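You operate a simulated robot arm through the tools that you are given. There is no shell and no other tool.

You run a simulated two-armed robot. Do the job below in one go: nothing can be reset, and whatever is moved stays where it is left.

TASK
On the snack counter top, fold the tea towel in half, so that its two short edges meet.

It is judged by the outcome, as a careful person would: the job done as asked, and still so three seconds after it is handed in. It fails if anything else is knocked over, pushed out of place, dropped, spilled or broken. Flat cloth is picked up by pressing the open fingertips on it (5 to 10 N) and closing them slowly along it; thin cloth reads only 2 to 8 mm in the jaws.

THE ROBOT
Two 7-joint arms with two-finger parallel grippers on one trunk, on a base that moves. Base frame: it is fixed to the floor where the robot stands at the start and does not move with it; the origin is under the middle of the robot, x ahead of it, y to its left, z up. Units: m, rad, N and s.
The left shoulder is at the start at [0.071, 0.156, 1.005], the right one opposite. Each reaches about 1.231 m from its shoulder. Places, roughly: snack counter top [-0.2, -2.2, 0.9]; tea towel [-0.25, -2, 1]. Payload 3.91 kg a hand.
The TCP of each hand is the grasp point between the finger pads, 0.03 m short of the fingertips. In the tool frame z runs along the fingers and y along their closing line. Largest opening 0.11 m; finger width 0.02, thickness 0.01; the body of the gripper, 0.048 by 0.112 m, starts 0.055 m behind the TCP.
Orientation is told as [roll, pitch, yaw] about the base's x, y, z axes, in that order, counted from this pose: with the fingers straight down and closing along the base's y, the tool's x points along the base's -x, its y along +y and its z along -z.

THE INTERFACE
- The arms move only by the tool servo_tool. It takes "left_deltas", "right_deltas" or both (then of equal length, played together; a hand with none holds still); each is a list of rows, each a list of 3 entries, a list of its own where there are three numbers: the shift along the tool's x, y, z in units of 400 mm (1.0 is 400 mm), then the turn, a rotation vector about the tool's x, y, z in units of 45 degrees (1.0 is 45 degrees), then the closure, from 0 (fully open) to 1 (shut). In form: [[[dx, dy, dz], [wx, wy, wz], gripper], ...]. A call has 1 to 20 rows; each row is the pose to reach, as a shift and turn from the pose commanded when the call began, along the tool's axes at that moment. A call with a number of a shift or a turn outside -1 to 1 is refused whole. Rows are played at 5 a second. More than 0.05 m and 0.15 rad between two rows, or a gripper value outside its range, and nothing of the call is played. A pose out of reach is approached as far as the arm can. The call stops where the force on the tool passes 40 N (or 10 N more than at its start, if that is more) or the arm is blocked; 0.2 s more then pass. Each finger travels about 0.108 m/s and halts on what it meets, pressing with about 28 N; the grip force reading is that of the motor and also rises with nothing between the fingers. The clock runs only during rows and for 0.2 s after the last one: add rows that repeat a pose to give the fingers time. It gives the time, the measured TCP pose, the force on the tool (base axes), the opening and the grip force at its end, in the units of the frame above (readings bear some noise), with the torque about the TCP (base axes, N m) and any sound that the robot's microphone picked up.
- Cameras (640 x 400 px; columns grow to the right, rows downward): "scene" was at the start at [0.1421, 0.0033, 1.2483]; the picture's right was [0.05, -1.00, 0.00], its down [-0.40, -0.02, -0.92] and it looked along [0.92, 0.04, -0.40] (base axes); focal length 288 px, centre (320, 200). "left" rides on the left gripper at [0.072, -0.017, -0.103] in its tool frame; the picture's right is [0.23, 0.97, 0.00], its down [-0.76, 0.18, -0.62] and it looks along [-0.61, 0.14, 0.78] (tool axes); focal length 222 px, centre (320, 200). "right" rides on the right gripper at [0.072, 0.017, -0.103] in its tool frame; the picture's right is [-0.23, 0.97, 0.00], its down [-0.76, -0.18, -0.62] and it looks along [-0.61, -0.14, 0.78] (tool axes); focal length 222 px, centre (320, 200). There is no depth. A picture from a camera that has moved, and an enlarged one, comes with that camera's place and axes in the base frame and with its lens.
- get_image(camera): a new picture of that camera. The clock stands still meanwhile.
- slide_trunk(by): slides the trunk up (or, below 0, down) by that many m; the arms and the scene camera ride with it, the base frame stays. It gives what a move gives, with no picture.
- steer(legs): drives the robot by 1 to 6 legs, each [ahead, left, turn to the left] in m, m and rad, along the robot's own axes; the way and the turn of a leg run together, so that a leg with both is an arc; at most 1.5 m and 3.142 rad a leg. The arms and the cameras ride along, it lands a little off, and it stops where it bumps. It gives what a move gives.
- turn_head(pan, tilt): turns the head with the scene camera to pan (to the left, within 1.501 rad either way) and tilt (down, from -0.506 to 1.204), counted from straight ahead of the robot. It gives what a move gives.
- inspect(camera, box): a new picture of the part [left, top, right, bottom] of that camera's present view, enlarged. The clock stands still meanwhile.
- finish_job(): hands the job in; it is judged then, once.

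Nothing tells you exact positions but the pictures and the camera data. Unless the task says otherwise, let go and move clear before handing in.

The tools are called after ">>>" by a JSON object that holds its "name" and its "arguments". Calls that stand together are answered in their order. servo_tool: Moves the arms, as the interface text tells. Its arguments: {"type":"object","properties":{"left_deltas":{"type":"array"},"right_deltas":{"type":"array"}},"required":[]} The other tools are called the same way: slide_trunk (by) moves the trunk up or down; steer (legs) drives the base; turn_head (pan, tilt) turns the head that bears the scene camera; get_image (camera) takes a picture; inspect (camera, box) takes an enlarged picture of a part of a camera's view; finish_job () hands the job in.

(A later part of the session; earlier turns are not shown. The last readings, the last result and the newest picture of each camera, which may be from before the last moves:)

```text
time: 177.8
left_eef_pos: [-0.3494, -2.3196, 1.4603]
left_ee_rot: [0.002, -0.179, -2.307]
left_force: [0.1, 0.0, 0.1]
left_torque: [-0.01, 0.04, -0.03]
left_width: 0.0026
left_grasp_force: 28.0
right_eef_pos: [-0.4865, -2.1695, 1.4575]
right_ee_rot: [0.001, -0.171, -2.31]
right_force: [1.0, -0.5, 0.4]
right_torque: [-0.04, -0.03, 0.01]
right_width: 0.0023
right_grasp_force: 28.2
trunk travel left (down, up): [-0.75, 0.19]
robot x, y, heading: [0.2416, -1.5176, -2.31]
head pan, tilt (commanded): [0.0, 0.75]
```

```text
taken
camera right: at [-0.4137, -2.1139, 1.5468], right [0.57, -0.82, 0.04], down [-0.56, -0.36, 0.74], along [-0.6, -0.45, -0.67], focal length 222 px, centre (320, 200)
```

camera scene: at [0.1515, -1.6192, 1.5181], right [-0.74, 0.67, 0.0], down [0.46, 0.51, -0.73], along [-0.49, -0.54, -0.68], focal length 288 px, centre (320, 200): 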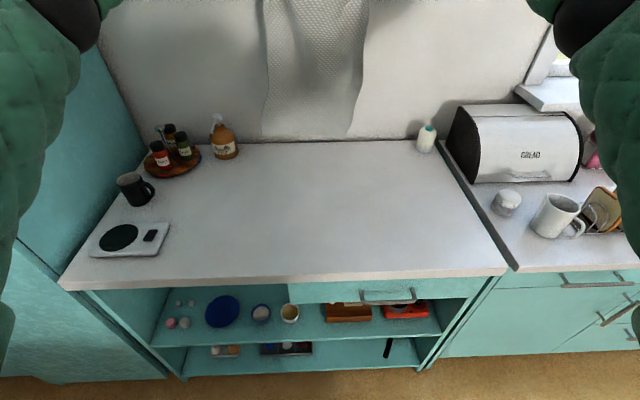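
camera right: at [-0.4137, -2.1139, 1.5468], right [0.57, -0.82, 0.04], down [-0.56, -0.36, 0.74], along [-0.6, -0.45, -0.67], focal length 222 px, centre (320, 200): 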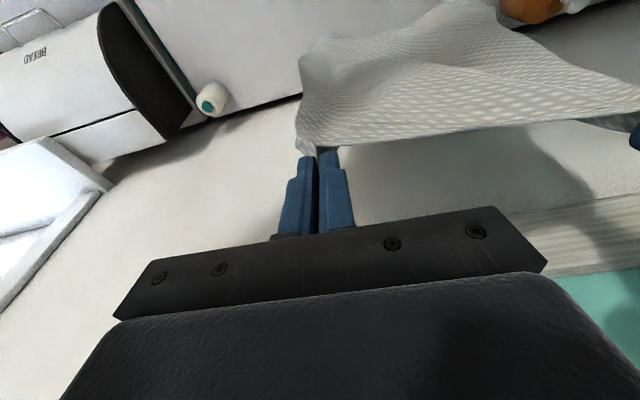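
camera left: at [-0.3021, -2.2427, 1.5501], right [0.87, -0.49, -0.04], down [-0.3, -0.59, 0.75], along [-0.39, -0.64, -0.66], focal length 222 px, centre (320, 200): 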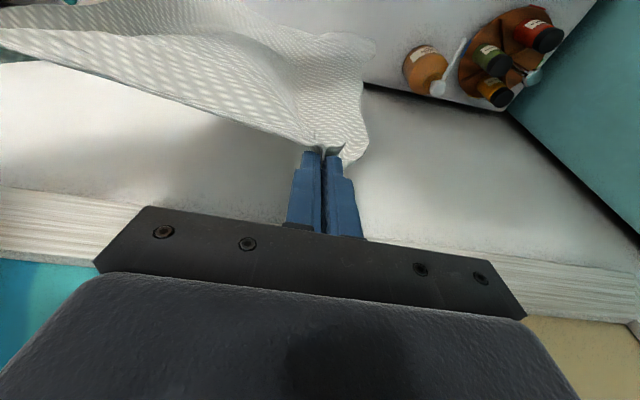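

The towel hangs at about 0.98 ahead, centred in front of me. I'll lower it until the far edge touches and then lay it straight back toward me, easing the hem left a little to square it.

>>> {"name": "servo_tool", "arguments": {"left_deltas": [[[0.0253, 0, 0.0718], [0, 0, 0], 1.0], [[0.0508, 0, 0.1435], [0, 0, 0], 1.0], [[0.0618, 0, 0.205], [0, 0, 0], 1.0], [[0.0618, 0, 0.205], [0, 0, 0], 1.0], [[0.0618, 0, 0.205], [0, 0, 0], 1.0], [[0.0618, 0, 0.205], [0, 0, 0], 1.0], [[0.0618, 0, 0.205], [0, 0, 0], 1.0], [[0.066, 0, 0.2298], [0, 0, 0], 1.0], [[0.1384, 0.0062, 0.2805], [0, 0, 0], 1.0], [[0.2108, 0.0125, 0.3312], [0, 0, 0], 1.0], [[0.2832, 0.0187, 0.3819], [0, 0, 0], 1.0], [[0.3556, 0.025, 0.4326], [0, 0, 0], 1.0], [[0.428, 0.0312, 0.4833], [0, 0, 0], 1.0], [[0.5004, 0.0375, 0.534], [0, 0, 0], 1.0], [[0.5728, 0.0437, 0.5847], [0, 0, 0], 1.0], [[0.6452, 0.05, 0.6354], [0, 0, 0], 1.0], [[0.7176, 0.0562, 0.6861], [0, 0, 0], 1.0], [[0.79, 0.0625, 0.7368], [0, 0, 0], 1.0], [[0.8624, 0.0687, 0.7875], [0, 0, 0], 1.0], [[0.9348, 0.075, 0.8382], [0, 0, 0], 1.0]], "right_deltas": [[[0.002, 0, 0.076], [0, 0, 0], 1.0], [[0.0038, 0, 0.1518], [0, 0, 0], 1.0], [[0.0148, 0, 0.2133], [0, 0, 0], 1.0], [[0.0148, 0, 0.2133], [0, 0, 0], 1.0], [[0.0148, 0, 0.2133], [0, 0, 0], 1.0], [[0.0148, 0, 0.2133], [0, 0, 0], 1.0], [[0.0148, 0, 0.2133], [0, 0, 0], 1.0], [[0.019, 0, 0.238], [0, 0, 0], 1.0], [[0.0914, 0.0062, 0.2887], [0, 0, 0], 1.0], [[0.1638, 0.0125, 0.3394], [0, 0, 0], 1.0], [[0.2362, 0.0187, 0.3901], [0, 0, 0], 1.0], [[0.3086, 0.025, 0.4408], [0, 0, 0], 1.0], [[0.381, 0.0312, 0.4915], [0, 0, 0], 1.0], [[0.4534, 0.0375, 0.5422], [0, 0, 0], 1.0], [[0.5258, 0.0437, 0.5929], [0, 0, 0], 1.0], [[0.5982, 0.05, 0.6436], [0, 0, 0], 1.0], [[0.6706, 0.0562, 0.6943], [0, 0, 0], 1.0], [[0.743, 0.0625, 0.745], [0, 0, 0], 1.0], [[0.8154, 0.0687, 0.7957], [0, 0, 0], 1.0], [[0.8878, 0.075, 0.8464], [0, 0, 0], 1.0]]}}

>>> {"name": "inspect", "arguments": {"camera": "scene", "box": [200, 110, 440, 290]}}

>>> {"name": "get_image", "arguments": {"camera": "left"}}

>>> {"name": "get_image", "arguments": {"camera": "right"}}

```text
time: 182.0
left_eef_pos: [-0.1178, -2.109, 1.0668]
left_ee_rot: [0.002, -0.179, -2.308]
left_force: [-0.4, 0.3, -0.3]
left_torque: [-0.01, 0.0, 0.0]
left_width: 0.0025
left_grasp_force: 28.4
right_eef_pos: [-0.2671, -1.9755, 1.062]
right_ee_rot: [0.001, -0.17, -2.31]
right_force: [0.4, 0.3, -0.1]
right_torque: [-0.03, 0.0, 0.03]
right_width: 0.0024
right_grasp_force: 27.4
trunk travel left (down, up): [-0.75, 0.19]
robot x, y, heading: [0.2413, -1.5191, -2.31]
head pan, tilt (commanded): [0.0, 0.75]
```

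```text
2.22 times, centred on (320, 200) of scene
camera zoom: at [0.1524, -1.619, 1.5183], right [-0.74, 0.67, 0.0], down [0.46, 0.51, -0.73], along [-0.49, -0.54, -0.68], focal length 640 px, centre (320, 200)
```

zoom: 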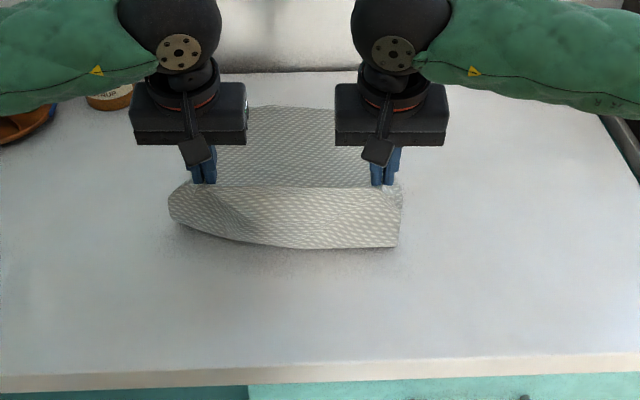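

```text
taken
camera left: at [-0.0697, -2.0331, 1.1547], right [0.87, -0.49, -0.04], down [-0.3, -0.59, 0.75], along [-0.39, -0.64, -0.66], focal length 222 px, centre (320, 200)
```

left: 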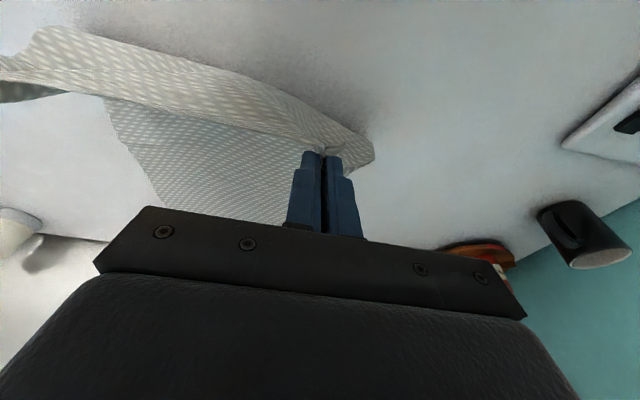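

```text
taken
camera right: at [-0.1946, -1.9204, 1.1526], right [0.57, -0.82, 0.04], down [-0.56, -0.36, 0.74], along [-0.6, -0.45, -0.67], focal length 222 px, centre (320, 200)
```

right: 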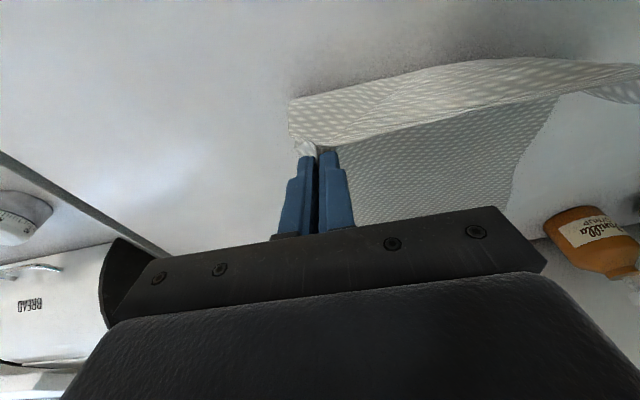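

Good: far edge at about 1.0 and the towel is laying down straight. I'll finish laying the near part, tilting the fingers forward and drawing it gently taut.

>>> {"name": "servo_tool", "arguments": {"left_deltas": [[[0.0637, 0, 0.0446], [0, -0.1111, 0], 1.0], [[0.1274, 0, 0.0892], [0, -0.2222, 0], 1.0], [[0.1912, 0, 0.1339], [0, -0.3333, 0], 1.0], [[0.2549, 0, 0.1785], [0, -0.4444, 0], 1.0], [[0.3186, 0, 0.2231], [0, -0.5556, 0], 1.0], [[0.3511, 0, 0.2275], [0, -0.5556, 0], 1.0], [[0.3836, 0, 0.232], [0, -0.5556, 0], 1.0], [[0.3836, 0, 0.232], [0, -0.5556, 0], 1.0]], "right_deltas": [[[0.0637, 0, 0.0446], [0, -0.1111, 0], 1.0], [[0.1274, 0, 0.0892], [0, -0.2222, 0], 1.0], [[0.1912, 0, 0.1339], [0, -0.3333, 0], 1.0], [[0.2549, 0, 0.1785], [0, -0.4444, 0], 1.0], [[0.3186, 0, 0.2231], [0, -0.5556, 0], 1.0], [[0.3511, 0, 0.2275], [0, -0.5556, 0], 1.0], [[0.3836, 0, 0.232], [0, -0.5556, 0], 1.0], [[0.3836, 0, 0.232], [0, -0.5556, 0], 1.0]]}}

>>> {"name": "inspect", "arguments": {"camera": "scene", "box": [200, 110, 440, 290]}}

>>> {"name": "get_image", "arguments": {"camera": "left"}}

>>> {"name": "get_image", "arguments": {"camera": "right"}}

```text
time: 183.8
left_eef_pos: [-0.0277, -2.0124, 0.9459]
left_ee_rot: [0.002, -0.617, -2.31]
left_force: [-1.3, -0.8, 0.4]
left_torque: [0.04, 0.03, 0.01]
left_width: 0.0025
left_grasp_force: 27.5
right_eef_pos: [-0.1773, -1.8735, 0.9462]
right_ee_rot: [0.0, -0.608, -2.308]
right_force: [-0.3, 0.8, -0.4]
right_torque: [0.01, -0.07, 0.0]
right_width: 0.0022
right_grasp_force: 27.6
trunk travel left (down, up): [-0.75, 0.19]
robot x, y, heading: [0.242, -1.5207, -2.306]
head pan, tilt (commanded): [0.0, 0.75]
```

```text
2.22 times, centred on (320, 200) of scene
camera zoom: at [0.1518, -1.6189, 1.5181], right [-0.74, 0.67, 0.0], down [0.46, 0.51, -0.73], along [-0.49, -0.54, -0.68], focal length 640 px, centre (320, 200)
```

zoom: 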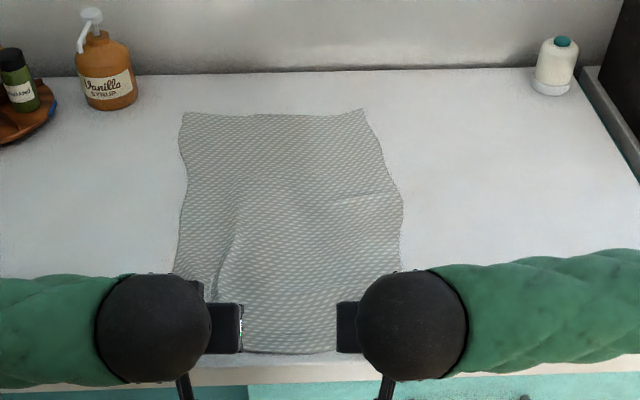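

```text
taken
camera left: at [0.0415, -1.9125, 0.988], right [0.85, -0.52, -0.13], down [-0.05, -0.31, 0.95], along [-0.53, -0.8, -0.29], focal length 222 px, centre (320, 200)
```

left: 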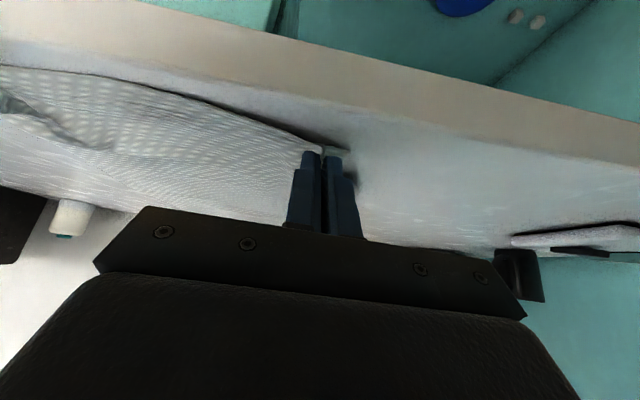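

```text
taken
camera right: at [-0.0838, -1.7968, 0.9901], right [0.59, -0.79, 0.13], down [-0.31, -0.08, 0.95], along [-0.74, -0.6, -0.3], focal length 222 px, centre (320, 200)
```

right: 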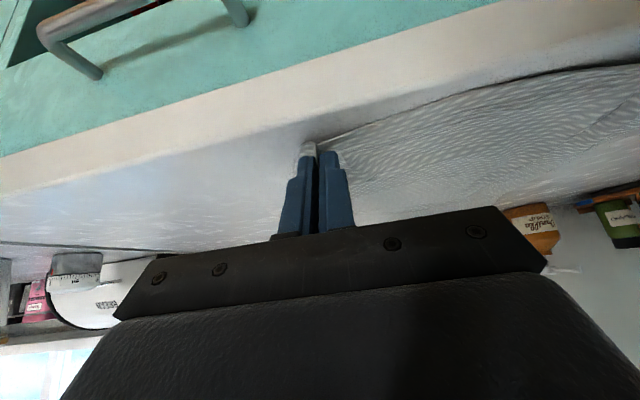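

The towel lies flat: far corners at (0.998, 0.224) and (1.003, −0.07), near edge at 0.54, with the sides leaning about 5°. I'll shift the near edge 4 cm left while it lies flat to square it, then look.

>>> {"name": "servo_tool", "arguments": {"left_deltas": [[[0, 0.025, 0], [0, 0, 0], 1.0], [[0, 0.05, 0], [0, 0, 0], 1.0], [[0, 0.075, 0], [0, 0, 0], 1.0], [[0, 0.1, 0], [0, 0, 0], 1.0], [[0.01, 0.1, 0], [0, 0, 0], 1.0]], "right_deltas": [[[0, 0.025, 0], [0, 0, 0], 1.0], [[0, 0.05, 0], [0, 0, 0], 1.0], [[0, 0.075, 0], [0, 0, 0], 1.0], [[0, 0.1, 0], [0, 0, 0], 1.0], [[0.01, 0.1, 0], [0, 0, 0], 1.0]]}}

>>> {"name": "inspect", "arguments": {"camera": "scene", "box": [200, 110, 440, 290]}}

```text
time: 185.0
left_eef_pos: [0.0041, -2.0374, 0.9434]
left_ee_rot: [0.005, -0.617, -2.308]
left_force: [-1.7, -1.0, 4.8]
left_torque: [-0.07, 0.08, 0.01]
left_width: 0.0025
left_grasp_force: 27.6
right_eef_pos: [-0.146, -1.9, 0.9431]
right_ee_rot: [0.0, -0.609, -2.308]
right_force: [-0.1, 0.0, 2.3]
right_torque: [-0.07, 0.03, -0.02]
right_width: 0.0027
right_grasp_force: 27.7
trunk travel left (down, up): [-0.75, 0.19]
robot x, y, heading: [0.2422, -1.5212, -2.306]
head pan, tilt (commanded): [0.0, 0.75]
```

```text
2.22 times, centred on (320, 200) of scene
camera zoom: at [0.152, -1.618, 1.5184], right [-0.74, 0.67, 0.0], down [0.46, 0.5, -0.73], along [-0.49, -0.54, -0.68], focal length 640 px, centre (320, 200)
```

zoom: 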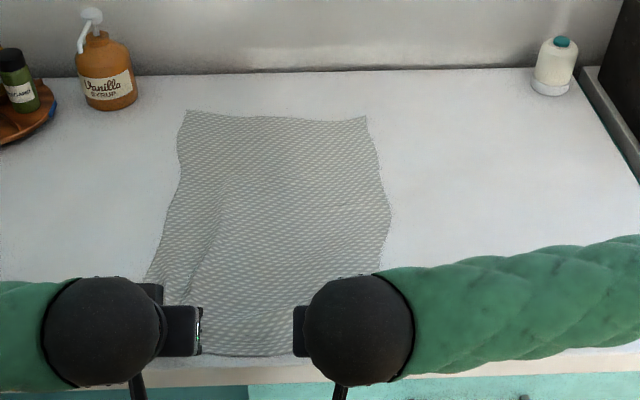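

Now it is nearly square (sides within 1°, far edge 0.998/0.984), and I still hold the hem near both corners, so I can fold from here directly. First I'll draw it back 5 cm more for wrist room at the wall.

>>> {"name": "servo_tool", "arguments": {"left_deltas": [[[0.0238, 0, -0.0259], [0, 0.1111, 0], 1.0], [[0.0477, 0, -0.0518], [0, 0.2222, 0], 1.0], [[0.0715, 0, -0.0776], [0, 0.3333, 0], 1.0], [[0.0953, 0, -0.1035], [0, 0.4444, 0], 1.0], [[0.0953, 0, -0.1035], [0, 0.4444, 0], 1.0]], "right_deltas": [[[0.0238, 0, -0.0259], [0, 0.1111, 0], 1.0], [[0.0477, 0, -0.0518], [0, 0.2222, 0], 1.0], [[0.0715, 0, -0.0776], [0, 0.3333, 0], 1.0], [[0.0953, 0, -0.1035], [0, 0.4444, 0], 1.0], [[0.0953, 0, -0.1035], [0, 0.4444, 0], 1.0]]}}

>>> {"name": "inspect", "arguments": {"camera": "scene", "box": [200, 110, 440, 290]}}

```text
time: 186.2
left_eef_pos: [0.0393, -1.9977, 0.9544]
left_ee_rot: [0.001, -0.266, -2.307]
left_force: [0.8, 0.5, -0.4]
left_torque: [-0.03, -0.01, 0.03]
left_width: 0.0022
left_grasp_force: 28.1
right_eef_pos: [-0.1076, -1.8587, 0.9566]
right_ee_rot: [0.0, -0.259, -2.307]
right_force: [0.4, -0.4, -0.5]
right_torque: [-0.01, -0.03, 0.02]
right_width: 0.0025
right_grasp_force: 27.7
trunk travel left (down, up): [-0.75, 0.19]
robot x, y, heading: [0.2461, -1.5206, -2.312]
head pan, tilt (commanded): [0.0, 0.75]
```

```text
2.22 times, centred on (320, 200) of scene
camera zoom: at [0.152, -1.6191, 1.5181], right [-0.74, 0.67, 0.0], down [0.46, 0.51, -0.73], along [-0.49, -0.54, -0.68], focal length 640 px, centre (320, 200)
```

zoom: 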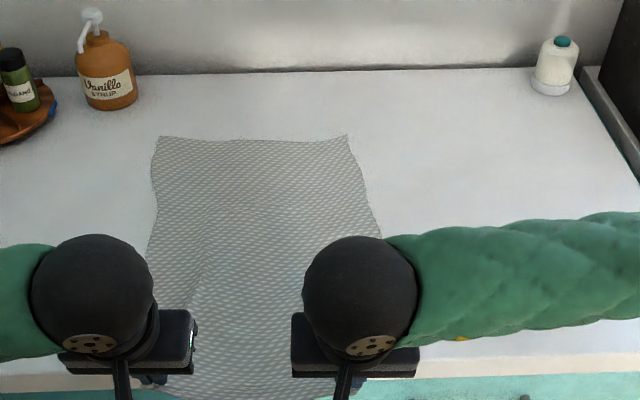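

Pulling it straight back lets it spring into its natural skew again (about 8°). I'll shift the near edge left by 5 cm while it lies flat, which squared it well before, and then fold immediately without dragging.

>>> {"name": "servo_tool", "arguments": {"left_deltas": [[[0, 0.03, 0.0], [0, 0, 0], 1.0], [[0, 0.06, 0.0], [0, 0, 0], 1.0], [[0, 0.09, 0.0], [0, 0, 0], 1.0], [[0, 0.125, 0.0], [0, 0, 0], 1.0], [[0, 0.15, 0.0], [0, 0, 0], 1.0]], "right_deltas": [[[0, 0.03, 0.0], [0, 0, 0], 1.0], [[0, 0.06, 0.0], [0, 0, 0], 1.0], [[0, 0.09, 0.0], [0, 0, 0], 1.0], [[0, 0.125, 0.0], [0, 0, 0], 1.0], [[0, 0.15, 0.0], [0, 0, 0], 1.0]]}}

>>> {"name": "inspect", "arguments": {"camera": "scene", "box": [160, 120, 440, 330]}}

```text
time: 187.4
left_eef_pos: [0.0852, -2.0373, 0.9524]
left_ee_rot: [0.001, -0.268, -2.307]
left_force: [-0.5, 1.3, -0.2]
left_torque: [0.0, 0.0, -0.03]
left_width: 0.0023
left_grasp_force: 28.3
right_eef_pos: [-0.0611, -1.8978, 0.9544]
right_ee_rot: [-0.001, -0.259, -2.308]
right_force: [1.0, -0.1, -0.8]
right_torque: [0.01, -0.02, 0.01]
right_width: 0.0024
right_grasp_force: 28.2
trunk travel left (down, up): [-0.75, 0.19]
robot x, y, heading: [0.2444, -1.5197, -2.309]
head pan, tilt (commanded): [0.0, 0.75]
```

```text
1.90 times, centred on (300, 225) of scene
camera zoom: at [0.1524, -1.619, 1.5182], right [-0.74, 0.67, 0.0], down [0.46, 0.5, -0.73], along [-0.49, -0.54, -0.68], focal length 549 px, centre (358, 152)
```

zoom: 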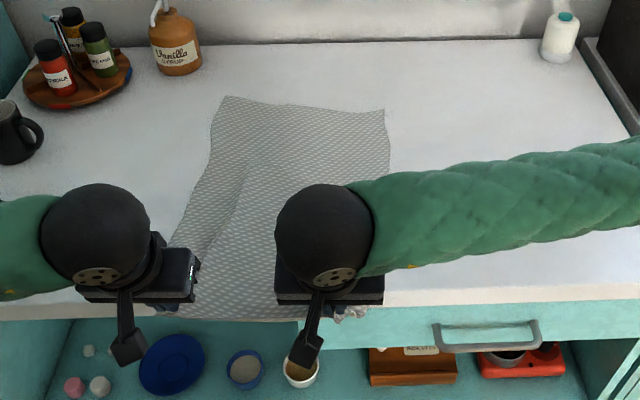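

In an edge-aligned frame the near edge is only about 2 cm off-centre from the far edge, which is acceptable for a natural fold; remaining offsets I can correct corner by corner afterwards. I'll fold now: first the arc up over the middle, with the hem parallel to the far edge.

>>> {"name": "servo_tool", "arguments": {"left_deltas": [[[-0.0205, -0.0004, -0.058], [0, 0.0093, 0], 1.0], [[-0.0495, -0.0018, -0.1128], [0, 0.0185, 0], 1.0], [[-0.0868, -0.004, -0.163], [0, 0.0278, 0], 1.0], [[-0.1318, -0.007, -0.208], [0, 0.037, 0], 1.0], [[-0.1835, -0.0107, -0.2473], [0, 0.0463, 0], 1.0], [[-0.2413, -0.0152, -0.2795], [0, 0.0556, 0], 1.0], [[-0.3038, -0.0203, -0.3048], [0, 0.0648, 0], 1.0], [[-0.3703, -0.026, -0.3223], [0, 0.0741, 0], 1.0], [[-0.4395, -0.0321, -0.332], [0, 0.0833, 0], 1.0], [[-0.5103, -0.0385, -0.3333], [0, 0.0926, 0], 1.0], [[-0.5813, -0.0452, -0.3268], [0, 0.1019, 0], 1.0], [[-0.6515, -0.052, -0.312], [0, 0.1111, 0], 1.0]], "right_deltas": [[[-0.0198, -0.0004, -0.058], [0, 0.0093, 0], 1.0], [[-0.0478, -0.0016, -0.1125], [0, 0.0185, 0], 1.0], [[-0.0828, -0.0037, -0.1633], [0, 0.0278, 0], 1.0], [[-0.125, -0.0064, -0.2085], [0, 0.037, 0], 1.0], [[-0.173, -0.0099, -0.2483], [0, 0.0463, 0], 1.0], [[-0.2263, -0.0141, -0.2815], [0, 0.0556, 0], 1.0], [[-0.284, -0.0188, -0.3083], [0, 0.0648, 0], 1.0], [[-0.345, -0.024, -0.3265], [0, 0.0741, 0], 1.0], [[-0.4083, -0.0296, -0.3378], [0, 0.0833, 0], 1.0], [[-0.473, -0.0356, -0.3408], [0, 0.0926, 0], 1.0], [[-0.5378, -0.0417, -0.3358], [0, 0.1019, 0], 1.0], [[-0.6015, -0.048, -0.3228], [0, 0.1111, 0], 1.0]]}}

>>> {"name": "inspect", "arguments": {"camera": "scene", "box": [200, 100, 440, 280]}}

>>> {"name": "inspect", "arguments": {"camera": "left", "box": [80, 90, 340, 250]}}

>>> {"name": "inspect", "arguments": {"camera": "right", "box": [300, 90, 560, 250]}}

```text
time: 190.0
left_eef_pos: [-0.0771, -2.1864, 1.1408]
left_ee_rot: [0.003, -0.178, -2.307]
left_force: [-0.7, 1.3, -0.8]
left_torque: [-0.01, 0.02, -0.02]
left_width: 0.0025
left_grasp_force: 27.7
right_eef_pos: [-0.214, -2.0333, 1.1398]
right_ee_rot: [-0.001, -0.168, -2.309]
right_force: [0.5, -0.3, -0.5]
right_torque: [0.02, -0.02, -0.02]
right_width: 0.0024
right_grasp_force: 28.4
trunk travel left (down, up): [-0.75, 0.19]
robot x, y, heading: [0.2436, -1.5198, -2.303]
head pan, tilt (commanded): [0.0, 0.75]
```

```text
2.22 times, centred on (320, 190) of scene
camera zoom: at [0.1505, -1.6197, 1.5179], right [-0.74, 0.67, 0.0], down [0.46, 0.51, -0.73], along [-0.49, -0.54, -0.68], focal length 640 px, centre (320, 222)
```

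zoom: 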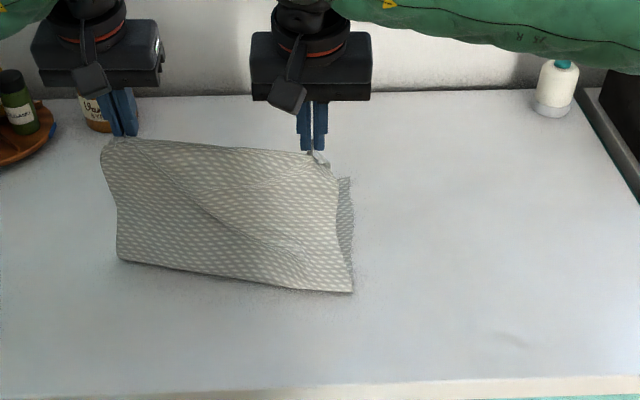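

```text
2.46 times, centred on (210, 170) of left
camera zoom: at [-0.03, -2.1088, 1.2304], right [0.87, -0.49, -0.04], down [-0.3, -0.59, 0.75], along [-0.39, -0.64, -0.66], focal length 547 px, centre (591, 274)
```

zoom: 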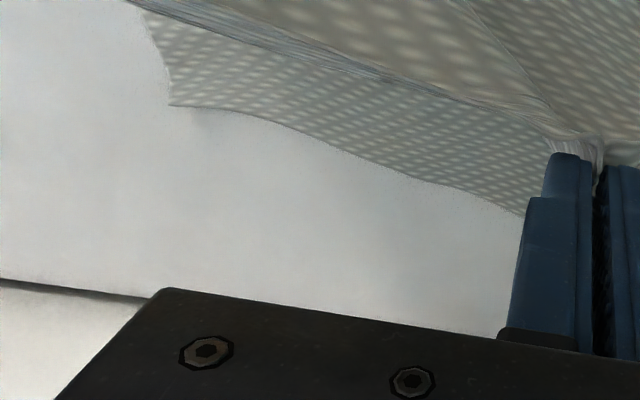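

```text
2.46 times, centred on (430, 170) of right
camera zoom: at [-0.1404, -1.9772, 1.2292], right [0.57, -0.82, 0.04], down [-0.57, -0.36, 0.74], along [-0.6, -0.45, -0.67], focal length 547 px, centre (49, 274)
```

zoom: 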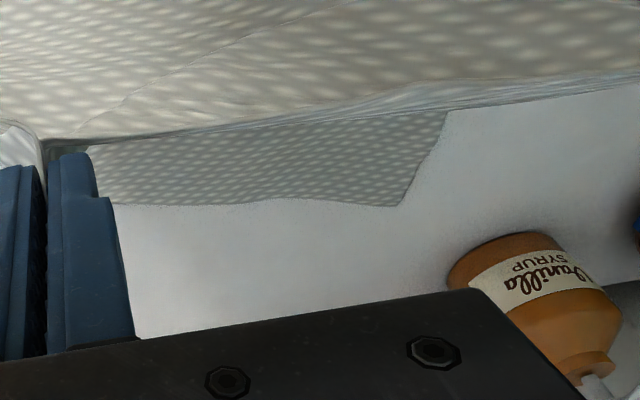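

Fold line (0.709 left, 0.654 right) and far edge (0.949/0.885) are parallel with equal halves. Carrying the hem over, stage one, perpendicular to that fold line.

>>> {"name": "servo_tool", "arguments": {"left_deltas": [[[-0.0665, -0.0079, 0.0145], [0, 0.1037, 0], 1.0], [[-0.1278, -0.0158, 0.037], [0, 0.2074, 0], 1.0], [[-0.184, -0.0237, 0.0673], [0, 0.3111, 0], 1.0], [[-0.2355, -0.0316, 0.1053], [0, 0.4148, 0], 1.0], [[-0.2823, -0.0395, 0.151], [0, 0.5185, 0], 1.0], [[-0.3275, -0.0475, 0.2023], [0, 0.6222, 0], 1.0]], "right_deltas": [[[-0.0613, -0.0075, 0.0138], [0, 0.1037, 0], 1.0], [[-0.1178, -0.015, 0.035], [0, 0.2074, 0], 1.0], [[-0.1698, -0.0225, 0.064], [0, 0.3111, 0], 1.0], [[-0.2168, -0.03, 0.1005], [0, 0.4148, 0], 1.0], [[-0.2593, -0.0375, 0.1453], [0, 0.5185, 0], 1.0], [[-0.3008, -0.045, 0.1953], [0, 0.6222, 0], 1.0]]}}

>>> {"name": "inspect", "arguments": {"camera": "scene", "box": [200, 100, 440, 280]}}

>>> {"name": "get_image", "arguments": {"camera": "left"}}

>>> {"name": "get_image", "arguments": {"camera": "right"}}

```text
time: 191.4
left_eef_pos: [-0.1877, -2.2813, 1.0821]
left_ee_rot: [0.004, 0.311, -2.305]
left_force: [0.3, 0.1, -0.3]
left_torque: [0.02, 0.0, 0.0]
left_width: 0.0022
left_grasp_force: 27.8
right_eef_pos: [-0.3127, -2.1208, 1.0818]
right_ee_rot: [-0.001, 0.323, -2.307]
right_force: [0.6, -0.9, -1.2]
right_torque: [-0.01, -0.04, -0.01]
right_width: 0.0024
right_grasp_force: 27.7
trunk travel left (down, up): [-0.75, 0.19]
robot x, y, heading: [0.2421, -1.5207, -2.304]
head pan, tilt (commanded): [0.0, 0.75]
```

```text
2.22 times, centred on (320, 190) of scene
camera zoom: at [0.1498, -1.6211, 1.5178], right [-0.74, 0.67, 0.0], down [0.46, 0.51, -0.73], along [-0.49, -0.54, -0.68], focal length 640 px, centre (320, 222)
```

zoom: 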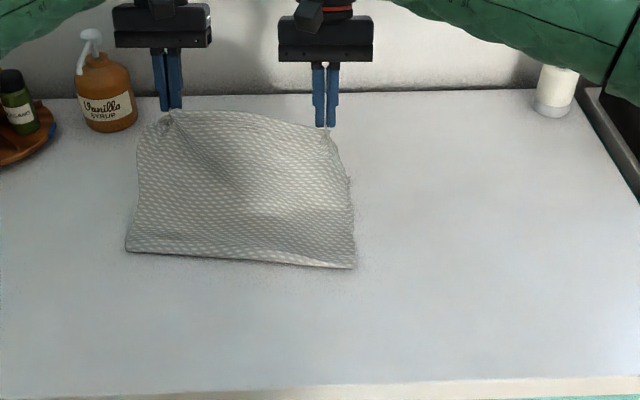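

```text
taken
camera left: at [-0.1757, -2.2429, 1.2032], right [0.87, -0.49, 0.07], down [-0.48, -0.8, 0.36], along [-0.12, -0.35, -0.93], focal length 222 px, centre (320, 200)
```

left: 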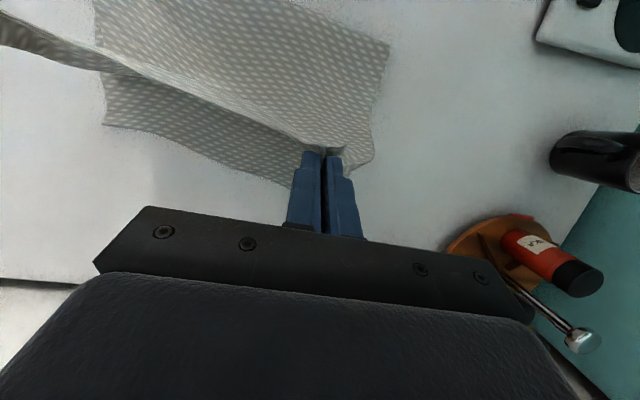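

```text
taken
camera right: at [-0.2754, -2.1043, 1.2038], right [0.58, -0.81, -0.07], down [-0.75, -0.56, 0.35], along [-0.33, -0.15, -0.93], focal length 222 px, centre (320, 200)
```

right: 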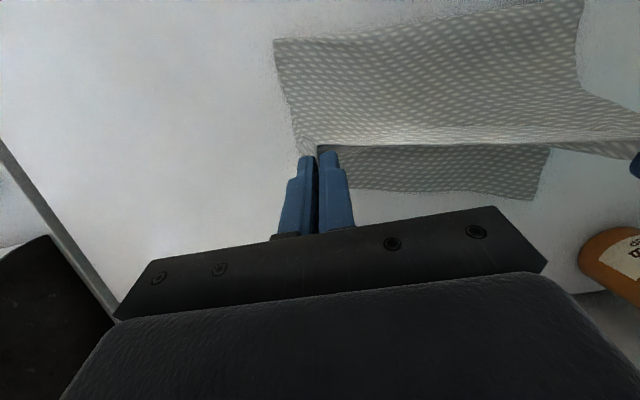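

The upper sheet is smooth and coming down over the lower layer. Stage two: lower the hem onto the far edge with the wrists rolled back about 35°.

>>> {"name": "servo_tool", "arguments": {"left_deltas": [[[-0.0623, 0.0033, 0.021], [0, 0.063, 0], 1.0], [[-0.1198, 0.0067, 0.0575], [0, 0.1259, 0], 1.0], [[-0.1713, 0.01, 0.1028], [0, 0.1889, 0], 1.0], [[-0.2138, 0.0133, 0.1543], [0, 0.2519, 0], 1.0], [[-0.2455, 0.0167, 0.206], [0, 0.3148, 0], 1.0], [[-0.2678, 0.02, 0.2575], [0, 0.3778, 0], 1.0]], "right_deltas": [[[-0.068, 0.0033, 0.0193], [0, 0.063, 0], 1.0], [[-0.1303, 0.0067, 0.054], [0, 0.1259, 0], 1.0], [[-0.1855, 0.01, 0.098], [0, 0.1889, 0], 1.0], [[-0.2308, 0.0133, 0.149], [0, 0.2519, 0], 1.0], [[-0.264, 0.0167, 0.2], [0, 0.3148, 0], 1.0], [[-0.2868, 0.02, 0.2513], [0, 0.3778, 0], 1.0]]}}

>>> {"name": "inspect", "arguments": {"camera": "scene", "box": [220, 100, 380, 220]}}

>>> {"name": "inspect", "arguments": {"camera": "left", "box": [100, 20, 440, 240]}}

>>> {"name": "inspect", "arguments": {"camera": "right", "box": [200, 20, 540, 240]}}

```text
time: 192.8
left_eef_pos: [-0.2296, -2.3385, 0.9549]
left_ee_rot: [0.002, 0.607, -2.306]
left_force: [-0.3, 0.6, -0.9]
left_torque: [0.0, -0.05, 0.0]
left_width: 0.0025
left_grasp_force: 28.5
right_eef_pos: [-0.3609, -2.1834, 0.954]
right_ee_rot: [-0.001, 0.615, -2.308]
right_force: [0.2, -0.3, -0.4]
right_torque: [-0.03, -0.04, -0.03]
right_width: 0.0026
right_grasp_force: 28.3
trunk travel left (down, up): [-0.75, 0.19]
robot x, y, heading: [0.2431, -1.5177, -2.307]
head pan, tilt (commanded): [0.0, 0.75]
```

```text
3.33 times, centred on (300, 160) of scene
camera zoom: at [0.1507, -1.6204, 1.518], right [-0.74, 0.67, 0.0], down [0.46, 0.51, -0.73], along [-0.49, -0.54, -0.68], focal length 961 px, centre (387, 333)
```

zoom: 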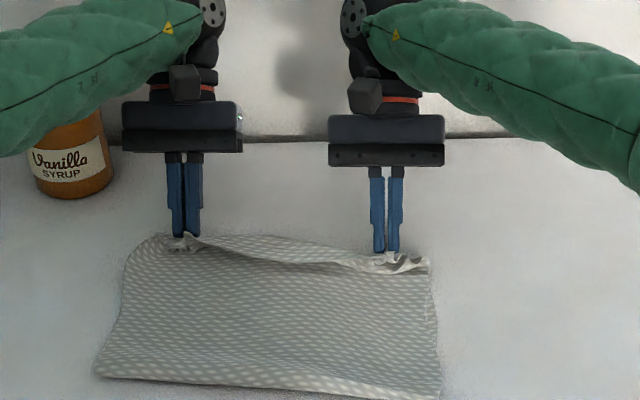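

```text
1.82 times, centred on (270, 130) of left
camera zoom: at [-0.2413, -2.327, 1.0807], right [0.85, -0.52, 0.13], down [-0.53, -0.85, 0.08], along [0.07, -0.14, -0.99], focal length 404 px, centre (411, 327)
```

zoom: 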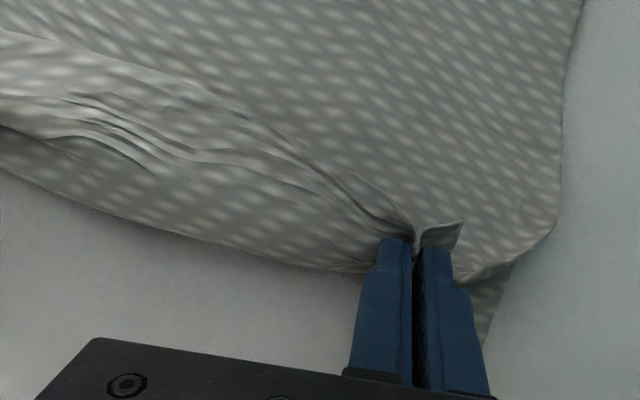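

```text
1.82 times, centred on (370, 130) of right
camera zoom: at [-0.3482, -2.1949, 1.0811], right [0.6, -0.79, -0.13], down [-0.79, -0.61, 0.07], along [-0.13, 0.06, -0.99], focal length 404 px, centre (229, 327)
```

zoom: 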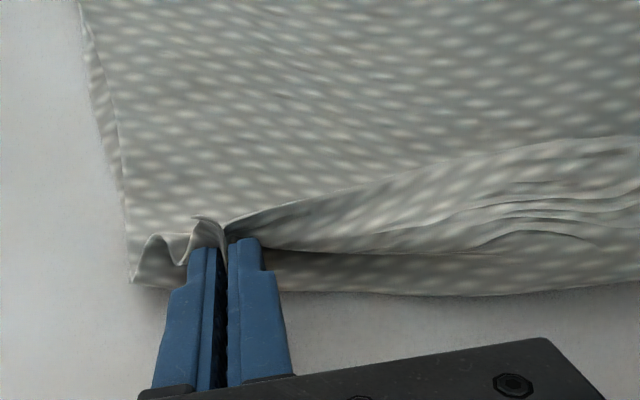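

This is close, but the upper layer has about 5 cm of excess (mid-hem flopped back) because the fold line crept forward. I'll go back, lay the fold line about 4 cm nearer to me, and repeat so that the hem pulls it just taut at the end.

>>> {"name": "servo_tool", "arguments": {"left_deltas": [[[0.0493, 0.0026, -0.0573], [0, -0.1, 0], 1.0], [[0.1065, 0.0052, -0.1085], [0, -0.2, 0], 1.0], [[0.1713, 0.0079, -0.1488], [0, -0.3, 0], 1.0], [[0.2443, 0.0105, -0.1738], [0, -0.4, 0], 1.0], [[0.3298, 0.0131, -0.1658], [0, -0.5, 0], 1.0], [[0.4128, 0.0157, -0.1535], [0, -0.6, 0], 1.0], [[0.493, 0.0183, -0.137], [0, -0.7, 0], 1.0], [[0.5715, 0.021, -0.1185], [0, -0.8, 0], 1.0], [[0.6473, 0.0236, -0.0958], [0, -0.9, 0], 1.0], [[0.7073, 0.0262, -0.0723], [0, -1.0, 0], 1.0]], "right_deltas": [[[0.0493, 0.0019, -0.0573], [0, -0.1, 0], 1.0], [[0.1065, 0.0039, -0.1085], [0, -0.2, 0], 1.0], [[0.1713, 0.0058, -0.1488], [0, -0.3, 0], 1.0], [[0.2443, 0.0077, -0.1738], [0, -0.4, 0], 1.0], [[0.3298, 0.0097, -0.1658], [0, -0.5, 0], 1.0], [[0.4128, 0.0116, -0.1535], [0, -0.6, 0], 1.0], [[0.493, 0.0135, -0.137], [0, -0.7, 0], 1.0], [[0.5715, 0.0154, -0.1185], [0, -0.8, 0], 1.0], [[0.6473, 0.0174, -0.0958], [0, -0.9, 0], 1.0], [[0.7073, 0.0193, -0.0723], [0, -1.0, 0], 1.0]]}}

>>> {"name": "servo_tool", "arguments": {"left_deltas": [[[0.0993, 0.01, -0.0123], [0, 0, 0], 1.0], [[0.2023, 0.02, -0.0053], [0, 0, 0], 1.0], [[0.2975, 0.03, 0.0313], [0, 0, 0], 1.0], [[0.3975, 0.0375, 0.1078], [0, 0, 0], 1.0], [[0.3975, 0.0375, 0.1078], [0, 0, 0], 1.0], [[0.3005, 0.03, 0.0485], [0, 0, 0], 1.0], [[0.1925, 0.02, 0.0118], [0, 0, 0], 1.0], [[0.0933, 0.011, -0.0038], [0, 0, 0], 1.0]], "right_deltas": [[[0.1018, 0.01, -0.0125], [0, 0, 0], 1.0], [[0.2072, 0.02, -0.0058], [0, 0, 0], 1.0], [[0.3049, 0.03, 0.0303], [0, 0, 0], 1.0], [[0.4073, 0.0375, 0.106], [0, 0, 0], 1.0], [[0.4073, 0.0375, 0.106], [0, 0, 0], 1.0], [[0.3005, 0.03, 0.0485], [0, 0, 0], 1.0], [[0.1925, 0.02, 0.0118], [0, 0, 0], 1.0], [[0.0933, 0.011, -0.0038], [0, 0, 0], 1.0]]}}

>>> {"name": "inspect", "arguments": {"camera": "scene", "box": [200, 100, 440, 280]}}

>>> {"name": "inspect", "arguments": {"camera": "left", "box": [80, 90, 340, 250]}}

>>> {"name": "inspect", "arguments": {"camera": "right", "box": [300, 90, 560, 250]}}

```text
time: 195.0
left_eef_pos: [-0.0736, -2.1836, 1.141]
left_ee_rot: [0.002, -0.182, -2.306]
left_force: [0.0, 0.7, -0.3]
left_torque: [0.0, 0.02, 0.02]
left_width: 0.0024
left_grasp_force: 28.5
right_eef_pos: [-0.2081, -2.0304, 1.1414]
right_ee_rot: [0.0, -0.172, -2.31]
right_force: [0.2, -0.5, -0.1]
right_torque: [-0.05, -0.01, 0.05]
right_width: 0.0022
right_grasp_force: 27.9
trunk travel left (down, up): [-0.75, 0.19]
robot x, y, heading: [0.2455, -1.5184, -2.309]
head pan, tilt (commanded): [0.0, 0.75]
```

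```text
refused: row 4 steps farther than a row can; nothing moved
```

```text
2.22 times, centred on (320, 190) of scene
camera zoom: at [0.1533, -1.618, 1.5183], right [-0.74, 0.67, 0.0], down [0.46, 0.5, -0.73], along [-0.49, -0.54, -0.68], focal length 640 px, centre (320, 222)
```

zoom: 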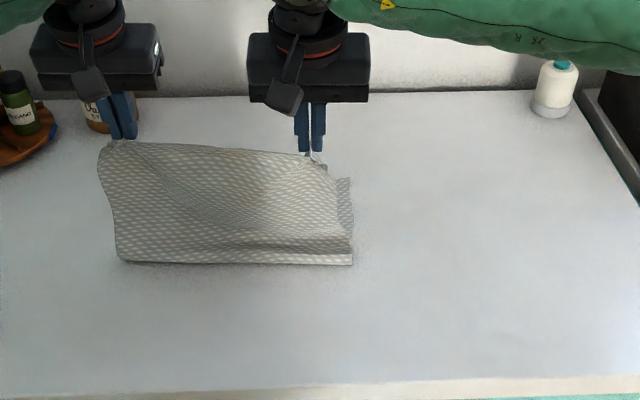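

```text
2.46 times, centred on (210, 170) of left
camera zoom: at [-0.0256, -2.1059, 1.2291], right [0.87, -0.49, -0.04], down [-0.3, -0.59, 0.75], along [-0.39, -0.64, -0.66], focal length 547 px, centre (591, 274)
```

zoom: 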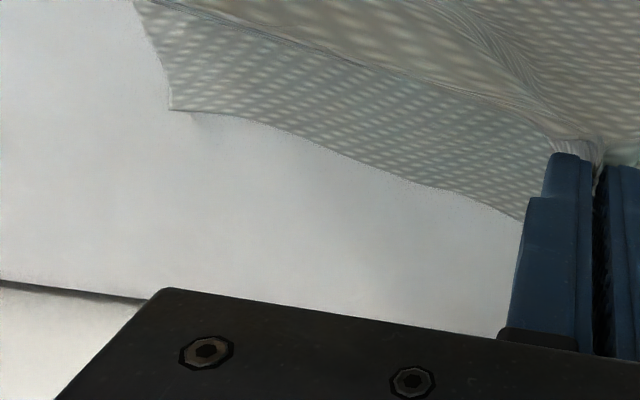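

```text
2.46 times, centred on (430, 170) of right
camera zoom: at [-0.1341, -1.9744, 1.2314], right [0.57, -0.82, 0.04], down [-0.56, -0.36, 0.75], along [-0.6, -0.45, -0.67], focal length 547 px, centre (49, 274)
```

zoom: 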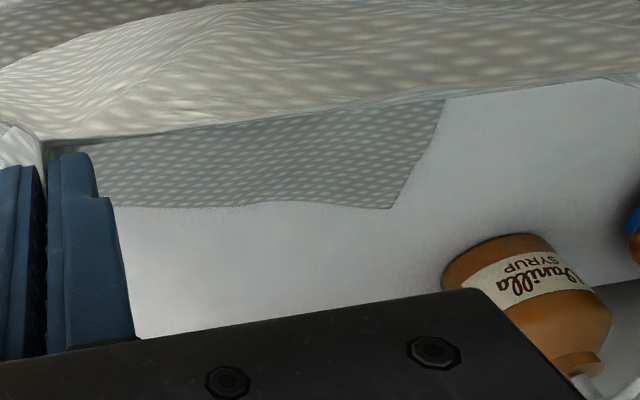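

One step was too long, so nothing moved in the second part; I'll resend it in finer steps.

>>> {"name": "servo_tool", "arguments": {"left_deltas": [[[0.0744, 0.006, -0.0105], [0, 0, 0], 1.0], [[0.1503, 0.0125, -0.0113], [0, 0, 0], 1.0], [[0.2288, 0.0187, 0.0005], [0, 0, 0], 1.0], [[0.2963, 0.025, 0.024], [0, 0, 0], 1.0], [[0.3543, 0.0312, 0.0648], [0, 0, 0], 1.0], [[0.3975, 0.0375, 0.1078], [0, 0, 0], 1.0], [[0.3975, 0.0375, 0.1078], [0, 0, 0], 1.0], [[0.3273, 0.03, 0.0565], [0, 0, 0], 1.0], [[0.2458, 0.024, 0.0253], [0, 0, 0], 1.0], [[0.1653, 0.017, 0.0013], [0, 0, 0], 1.0], [[0.0933, 0.011, -0.0038], [0, 0, 0], 1.0]], "right_deltas": [[[0.0744, 0.006, -0.0105], [0, 0, 0], 1.0], [[0.1503, 0.0125, -0.0113], [0, 0, 0], 1.0], [[0.2288, 0.0187, 0.0005], [0, 0, 0], 1.0], [[0.2963, 0.025, 0.024], [0, 0, 0], 1.0], [[0.3543, 0.0312, 0.0648], [0, 0, 0], 1.0], [[0.3975, 0.0375, 0.1078], [0, 0, 0], 1.0], [[0.3975, 0.0375, 0.1078], [0, 0, 0], 1.0], [[0.3273, 0.03, 0.0565], [0, 0, 0], 1.0], [[0.2458, 0.024, 0.0253], [0, 0, 0], 1.0], [[0.1653, 0.017, 0.0013], [0, 0, 0], 1.0], [[0.0933, 0.011, -0.0038], [0, 0, 0], 1.0]]}}

>>> {"name": "inspect", "arguments": {"camera": "scene", "box": [200, 100, 440, 280]}}

>>> {"name": "inspect", "arguments": {"camera": "left", "box": [80, 90, 340, 250]}}

>>> {"name": "inspect", "arguments": {"camera": "right", "box": [300, 90, 560, 250]}}

```text
time: 197.4
left_eef_pos: [-0.0476, -2.1613, 1.1346]
left_ee_rot: [0.002, -0.178, -2.308]
left_force: [-1.5, 1.1, -0.3]
left_torque: [0.05, 0.05, 0.02]
left_width: 0.0025
left_grasp_force: 27.9
right_eef_pos: [-0.1835, -2.0047, 1.1324]
right_ee_rot: [0.001, -0.172, -2.306]
right_force: [0.1, -1.3, -0.1]
right_torque: [-0.02, -0.05, 0.01]
right_width: 0.0022
right_grasp_force: 28.0
trunk travel left (down, up): [-0.75, 0.19]
robot x, y, heading: [0.2435, -1.5212, -2.304]
head pan, tilt (commanded): [0.0, 0.75]
```

```text
2.22 times, centred on (320, 190) of scene
camera zoom: at [0.1507, -1.6197, 1.5179], right [-0.74, 0.67, 0.0], down [0.46, 0.51, -0.73], along [-0.49, -0.54, -0.68], focal length 640 px, centre (320, 222)
```

zoom: 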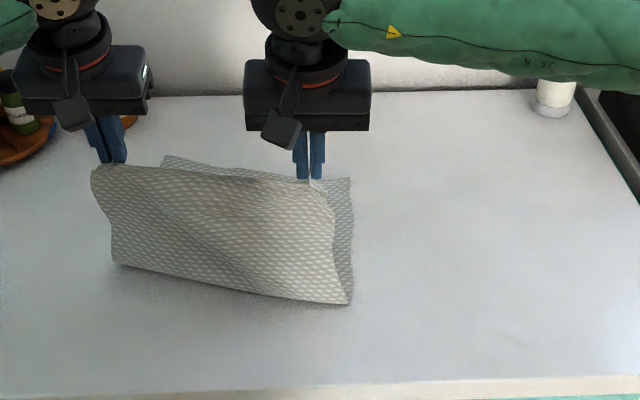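

```text
2.46 times, centred on (210, 170) of left
camera zoom: at [0.0004, -2.0835, 1.224], right [0.87, -0.49, -0.04], down [-0.3, -0.59, 0.75], along [-0.39, -0.64, -0.66], focal length 547 px, centre (591, 274)
```

zoom: 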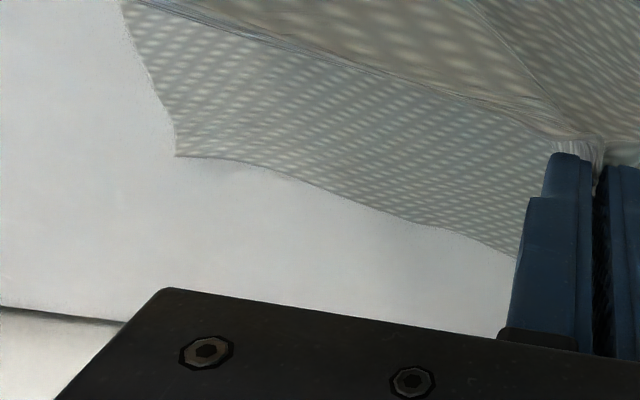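

```text
2.46 times, centred on (430, 170) of right
camera zoom: at [-0.1105, -1.9491, 1.2232], right [0.57, -0.82, 0.04], down [-0.56, -0.36, 0.74], along [-0.6, -0.45, -0.67], focal length 547 px, centre (49, 274)
```

zoom: 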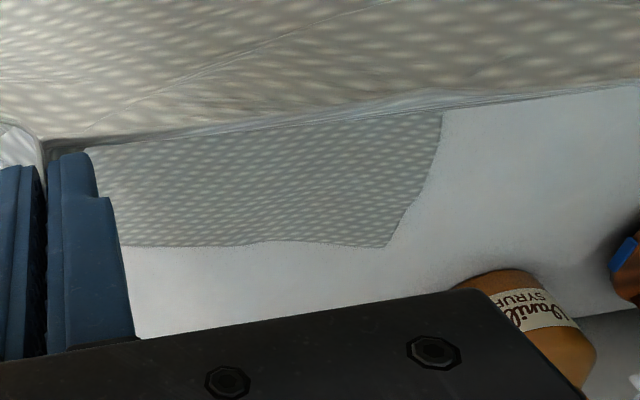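

Now the fold line sits at 0.706 (left) and 0.637 (right) with the far edge at 0.93 and 0.88, i.e. halves equal. I'll carry the hem over and down in one go, reaching slightly further on the left.

>>> {"name": "servo_tool", "arguments": {"left_deltas": [[[-0.089, -0.0029, 0.0188], [0, 0.1037, 0], 1.0], [[-0.1715, -0.0058, 0.0455], [0, 0.2074, 0], 1.0], [[-0.2478, -0.0088, 0.08], [0, 0.3111, 0], 1.0], [[-0.318, -0.0117, 0.1225], [0, 0.4148, 0], 1.0], [[-0.382, -0.0146, 0.1733], [0, 0.5185, 0], 1.0], [[-0.4445, -0.0175, 0.2298], [0, 0.6222, 0], 1.0]], "right_deltas": [[[-0.081, -0.0054, 0.017], [0, 0.1037, 0], 1.0], [[-0.156, -0.0108, 0.042], [0, 0.2074, 0], 1.0], [[-0.2255, -0.0163, 0.0748], [0, 0.3111, 0], 1.0], [[-0.289, -0.0217, 0.115], [0, 0.4148, 0], 1.0], [[-0.3468, -0.0271, 0.1633], [0, 0.5185, 0], 1.0], [[-0.4035, -0.0325, 0.2168], [0, 0.6222, 0], 1.0]]}}

>>> {"name": "servo_tool", "arguments": {"left_deltas": [[[-0.0733, 0.001, 0.0145], [0, 0.0556, 0], 1.0], [[-0.1405, 0.002, 0.0443], [0, 0.1111, 0], 1.0], [[-0.1985, 0.003, 0.083], [0, 0.1667, 0], 1.0], [[-0.2453, 0.004, 0.1288], [0, 0.2222, 0], 1.0], [[-0.279, 0.005, 0.1755], [0, 0.2778, 0], 1.0], [[-0.301, 0.005, 0.2228], [0, 0.3333, 0], 1.0]], "right_deltas": [[[-0.0733, 0.001, 0.0145], [0, 0.0556, 0], 1.0], [[-0.1405, 0.002, 0.0443], [0, 0.1111, 0], 1.0], [[-0.1985, 0.003, 0.083], [0, 0.1667, 0], 1.0], [[-0.2453, 0.004, 0.1288], [0, 0.2222, 0], 1.0], [[-0.279, 0.005, 0.1755], [0, 0.2778, 0], 1.0], [[-0.301, 0.005, 0.2228], [0, 0.3333, 0], 1.0]]}}

>>> {"name": "inspect", "arguments": {"camera": "scene", "box": [220, 100, 380, 220]}}

>>> {"name": "inspect", "arguments": {"camera": "left", "box": [100, 20, 440, 240]}}

>>> {"name": "inspect", "arguments": {"camera": "right", "box": [200, 20, 540, 240]}}

```text
time: 198.8
left_eef_pos: [-0.1836, -2.2964, 1.0757]
left_ee_rot: [0.002, 0.312, -2.308]
left_force: [-3.8, 3.4, -1.6]
left_torque: [0.11, 0.04, 0.1]
left_width: 0.0026
left_grasp_force: 27.7
right_eef_pos: [-0.3121, -2.1257, 1.0766]
right_ee_rot: [0.0, 0.32, -2.307]
right_force: [3.0, -4.7, -0.4]
right_torque: [-0.14, -0.13, -0.09]
right_width: 0.0025
right_grasp_force: 28.2
trunk travel left (down, up): [-0.75, 0.19]
robot x, y, heading: [0.2476, -1.5179, -2.314]
head pan, tilt (commanded): [0.0, 0.75]
```

```text
time: 200.2
left_eef_pos: [-0.2394, -2.3625, 0.9557]
left_ee_rot: [0.005, 0.572, -2.304]
left_force: [-3.8, 5.6, 0.3]
left_torque: [0.08, 0.07, 0.17]
left_width: 0.0028
left_grasp_force: 27.8
right_eef_pos: [-0.3655, -2.1891, 0.9544]
right_ee_rot: [0.001, 0.582, -2.31]
right_force: [3.7, -5.5, -0.2]
right_torque: [-0.14, -0.12, -0.16]
right_width: 0.0024
right_grasp_force: 28.0
trunk travel left (down, up): [-0.75, 0.19]
robot x, y, heading: [0.2435, -1.5185, -2.31]
head pan, tilt (commanded): [0.0, 0.75]
```

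```text
3.33 times, centred on (300, 160) of scene
camera zoom: at [0.1506, -1.6201, 1.5181], right [-0.74, 0.67, 0.0], down [0.46, 0.51, -0.73], along [-0.49, -0.54, -0.68], focal length 961 px, centre (387, 333)
```

zoom: 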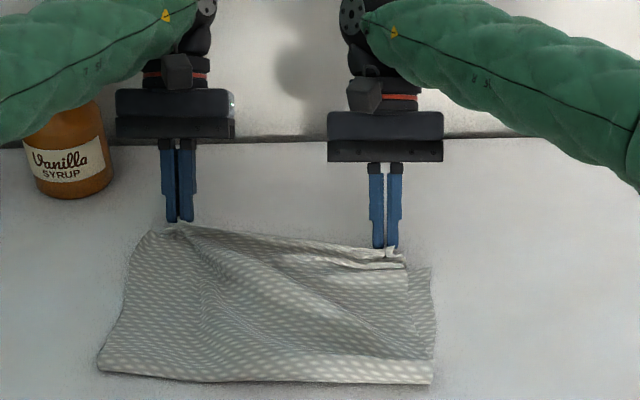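

```text
1.82 times, centred on (270, 130) of left
camera zoom: at [-0.247, -2.3479, 1.0816], right [0.85, -0.51, 0.13], down [-0.52, -0.84, 0.11], along [0.05, -0.16, -0.99], focal length 404 px, centre (411, 327)
```

zoom: 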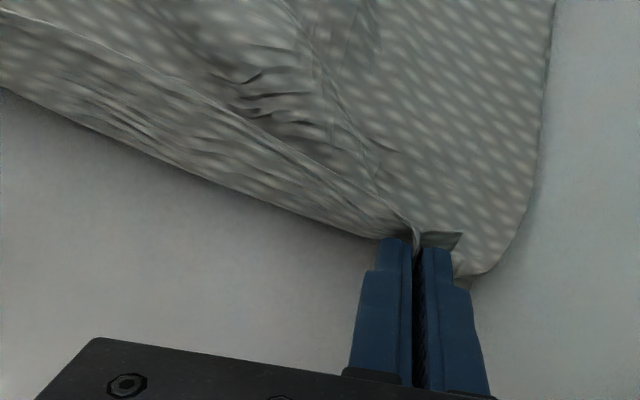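

```text
1.82 times, centred on (370, 130) of right
camera zoom: at [-0.3499, -2.1978, 1.0804], right [0.59, -0.8, -0.13], down [-0.79, -0.6, 0.1], along [-0.16, 0.04, -0.99], focal length 404 px, centre (229, 327)
```

zoom: 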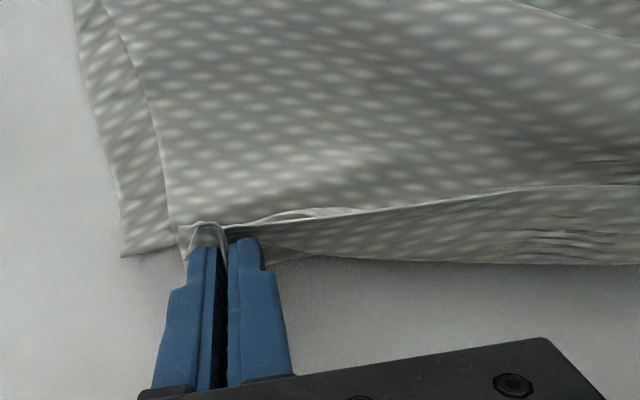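

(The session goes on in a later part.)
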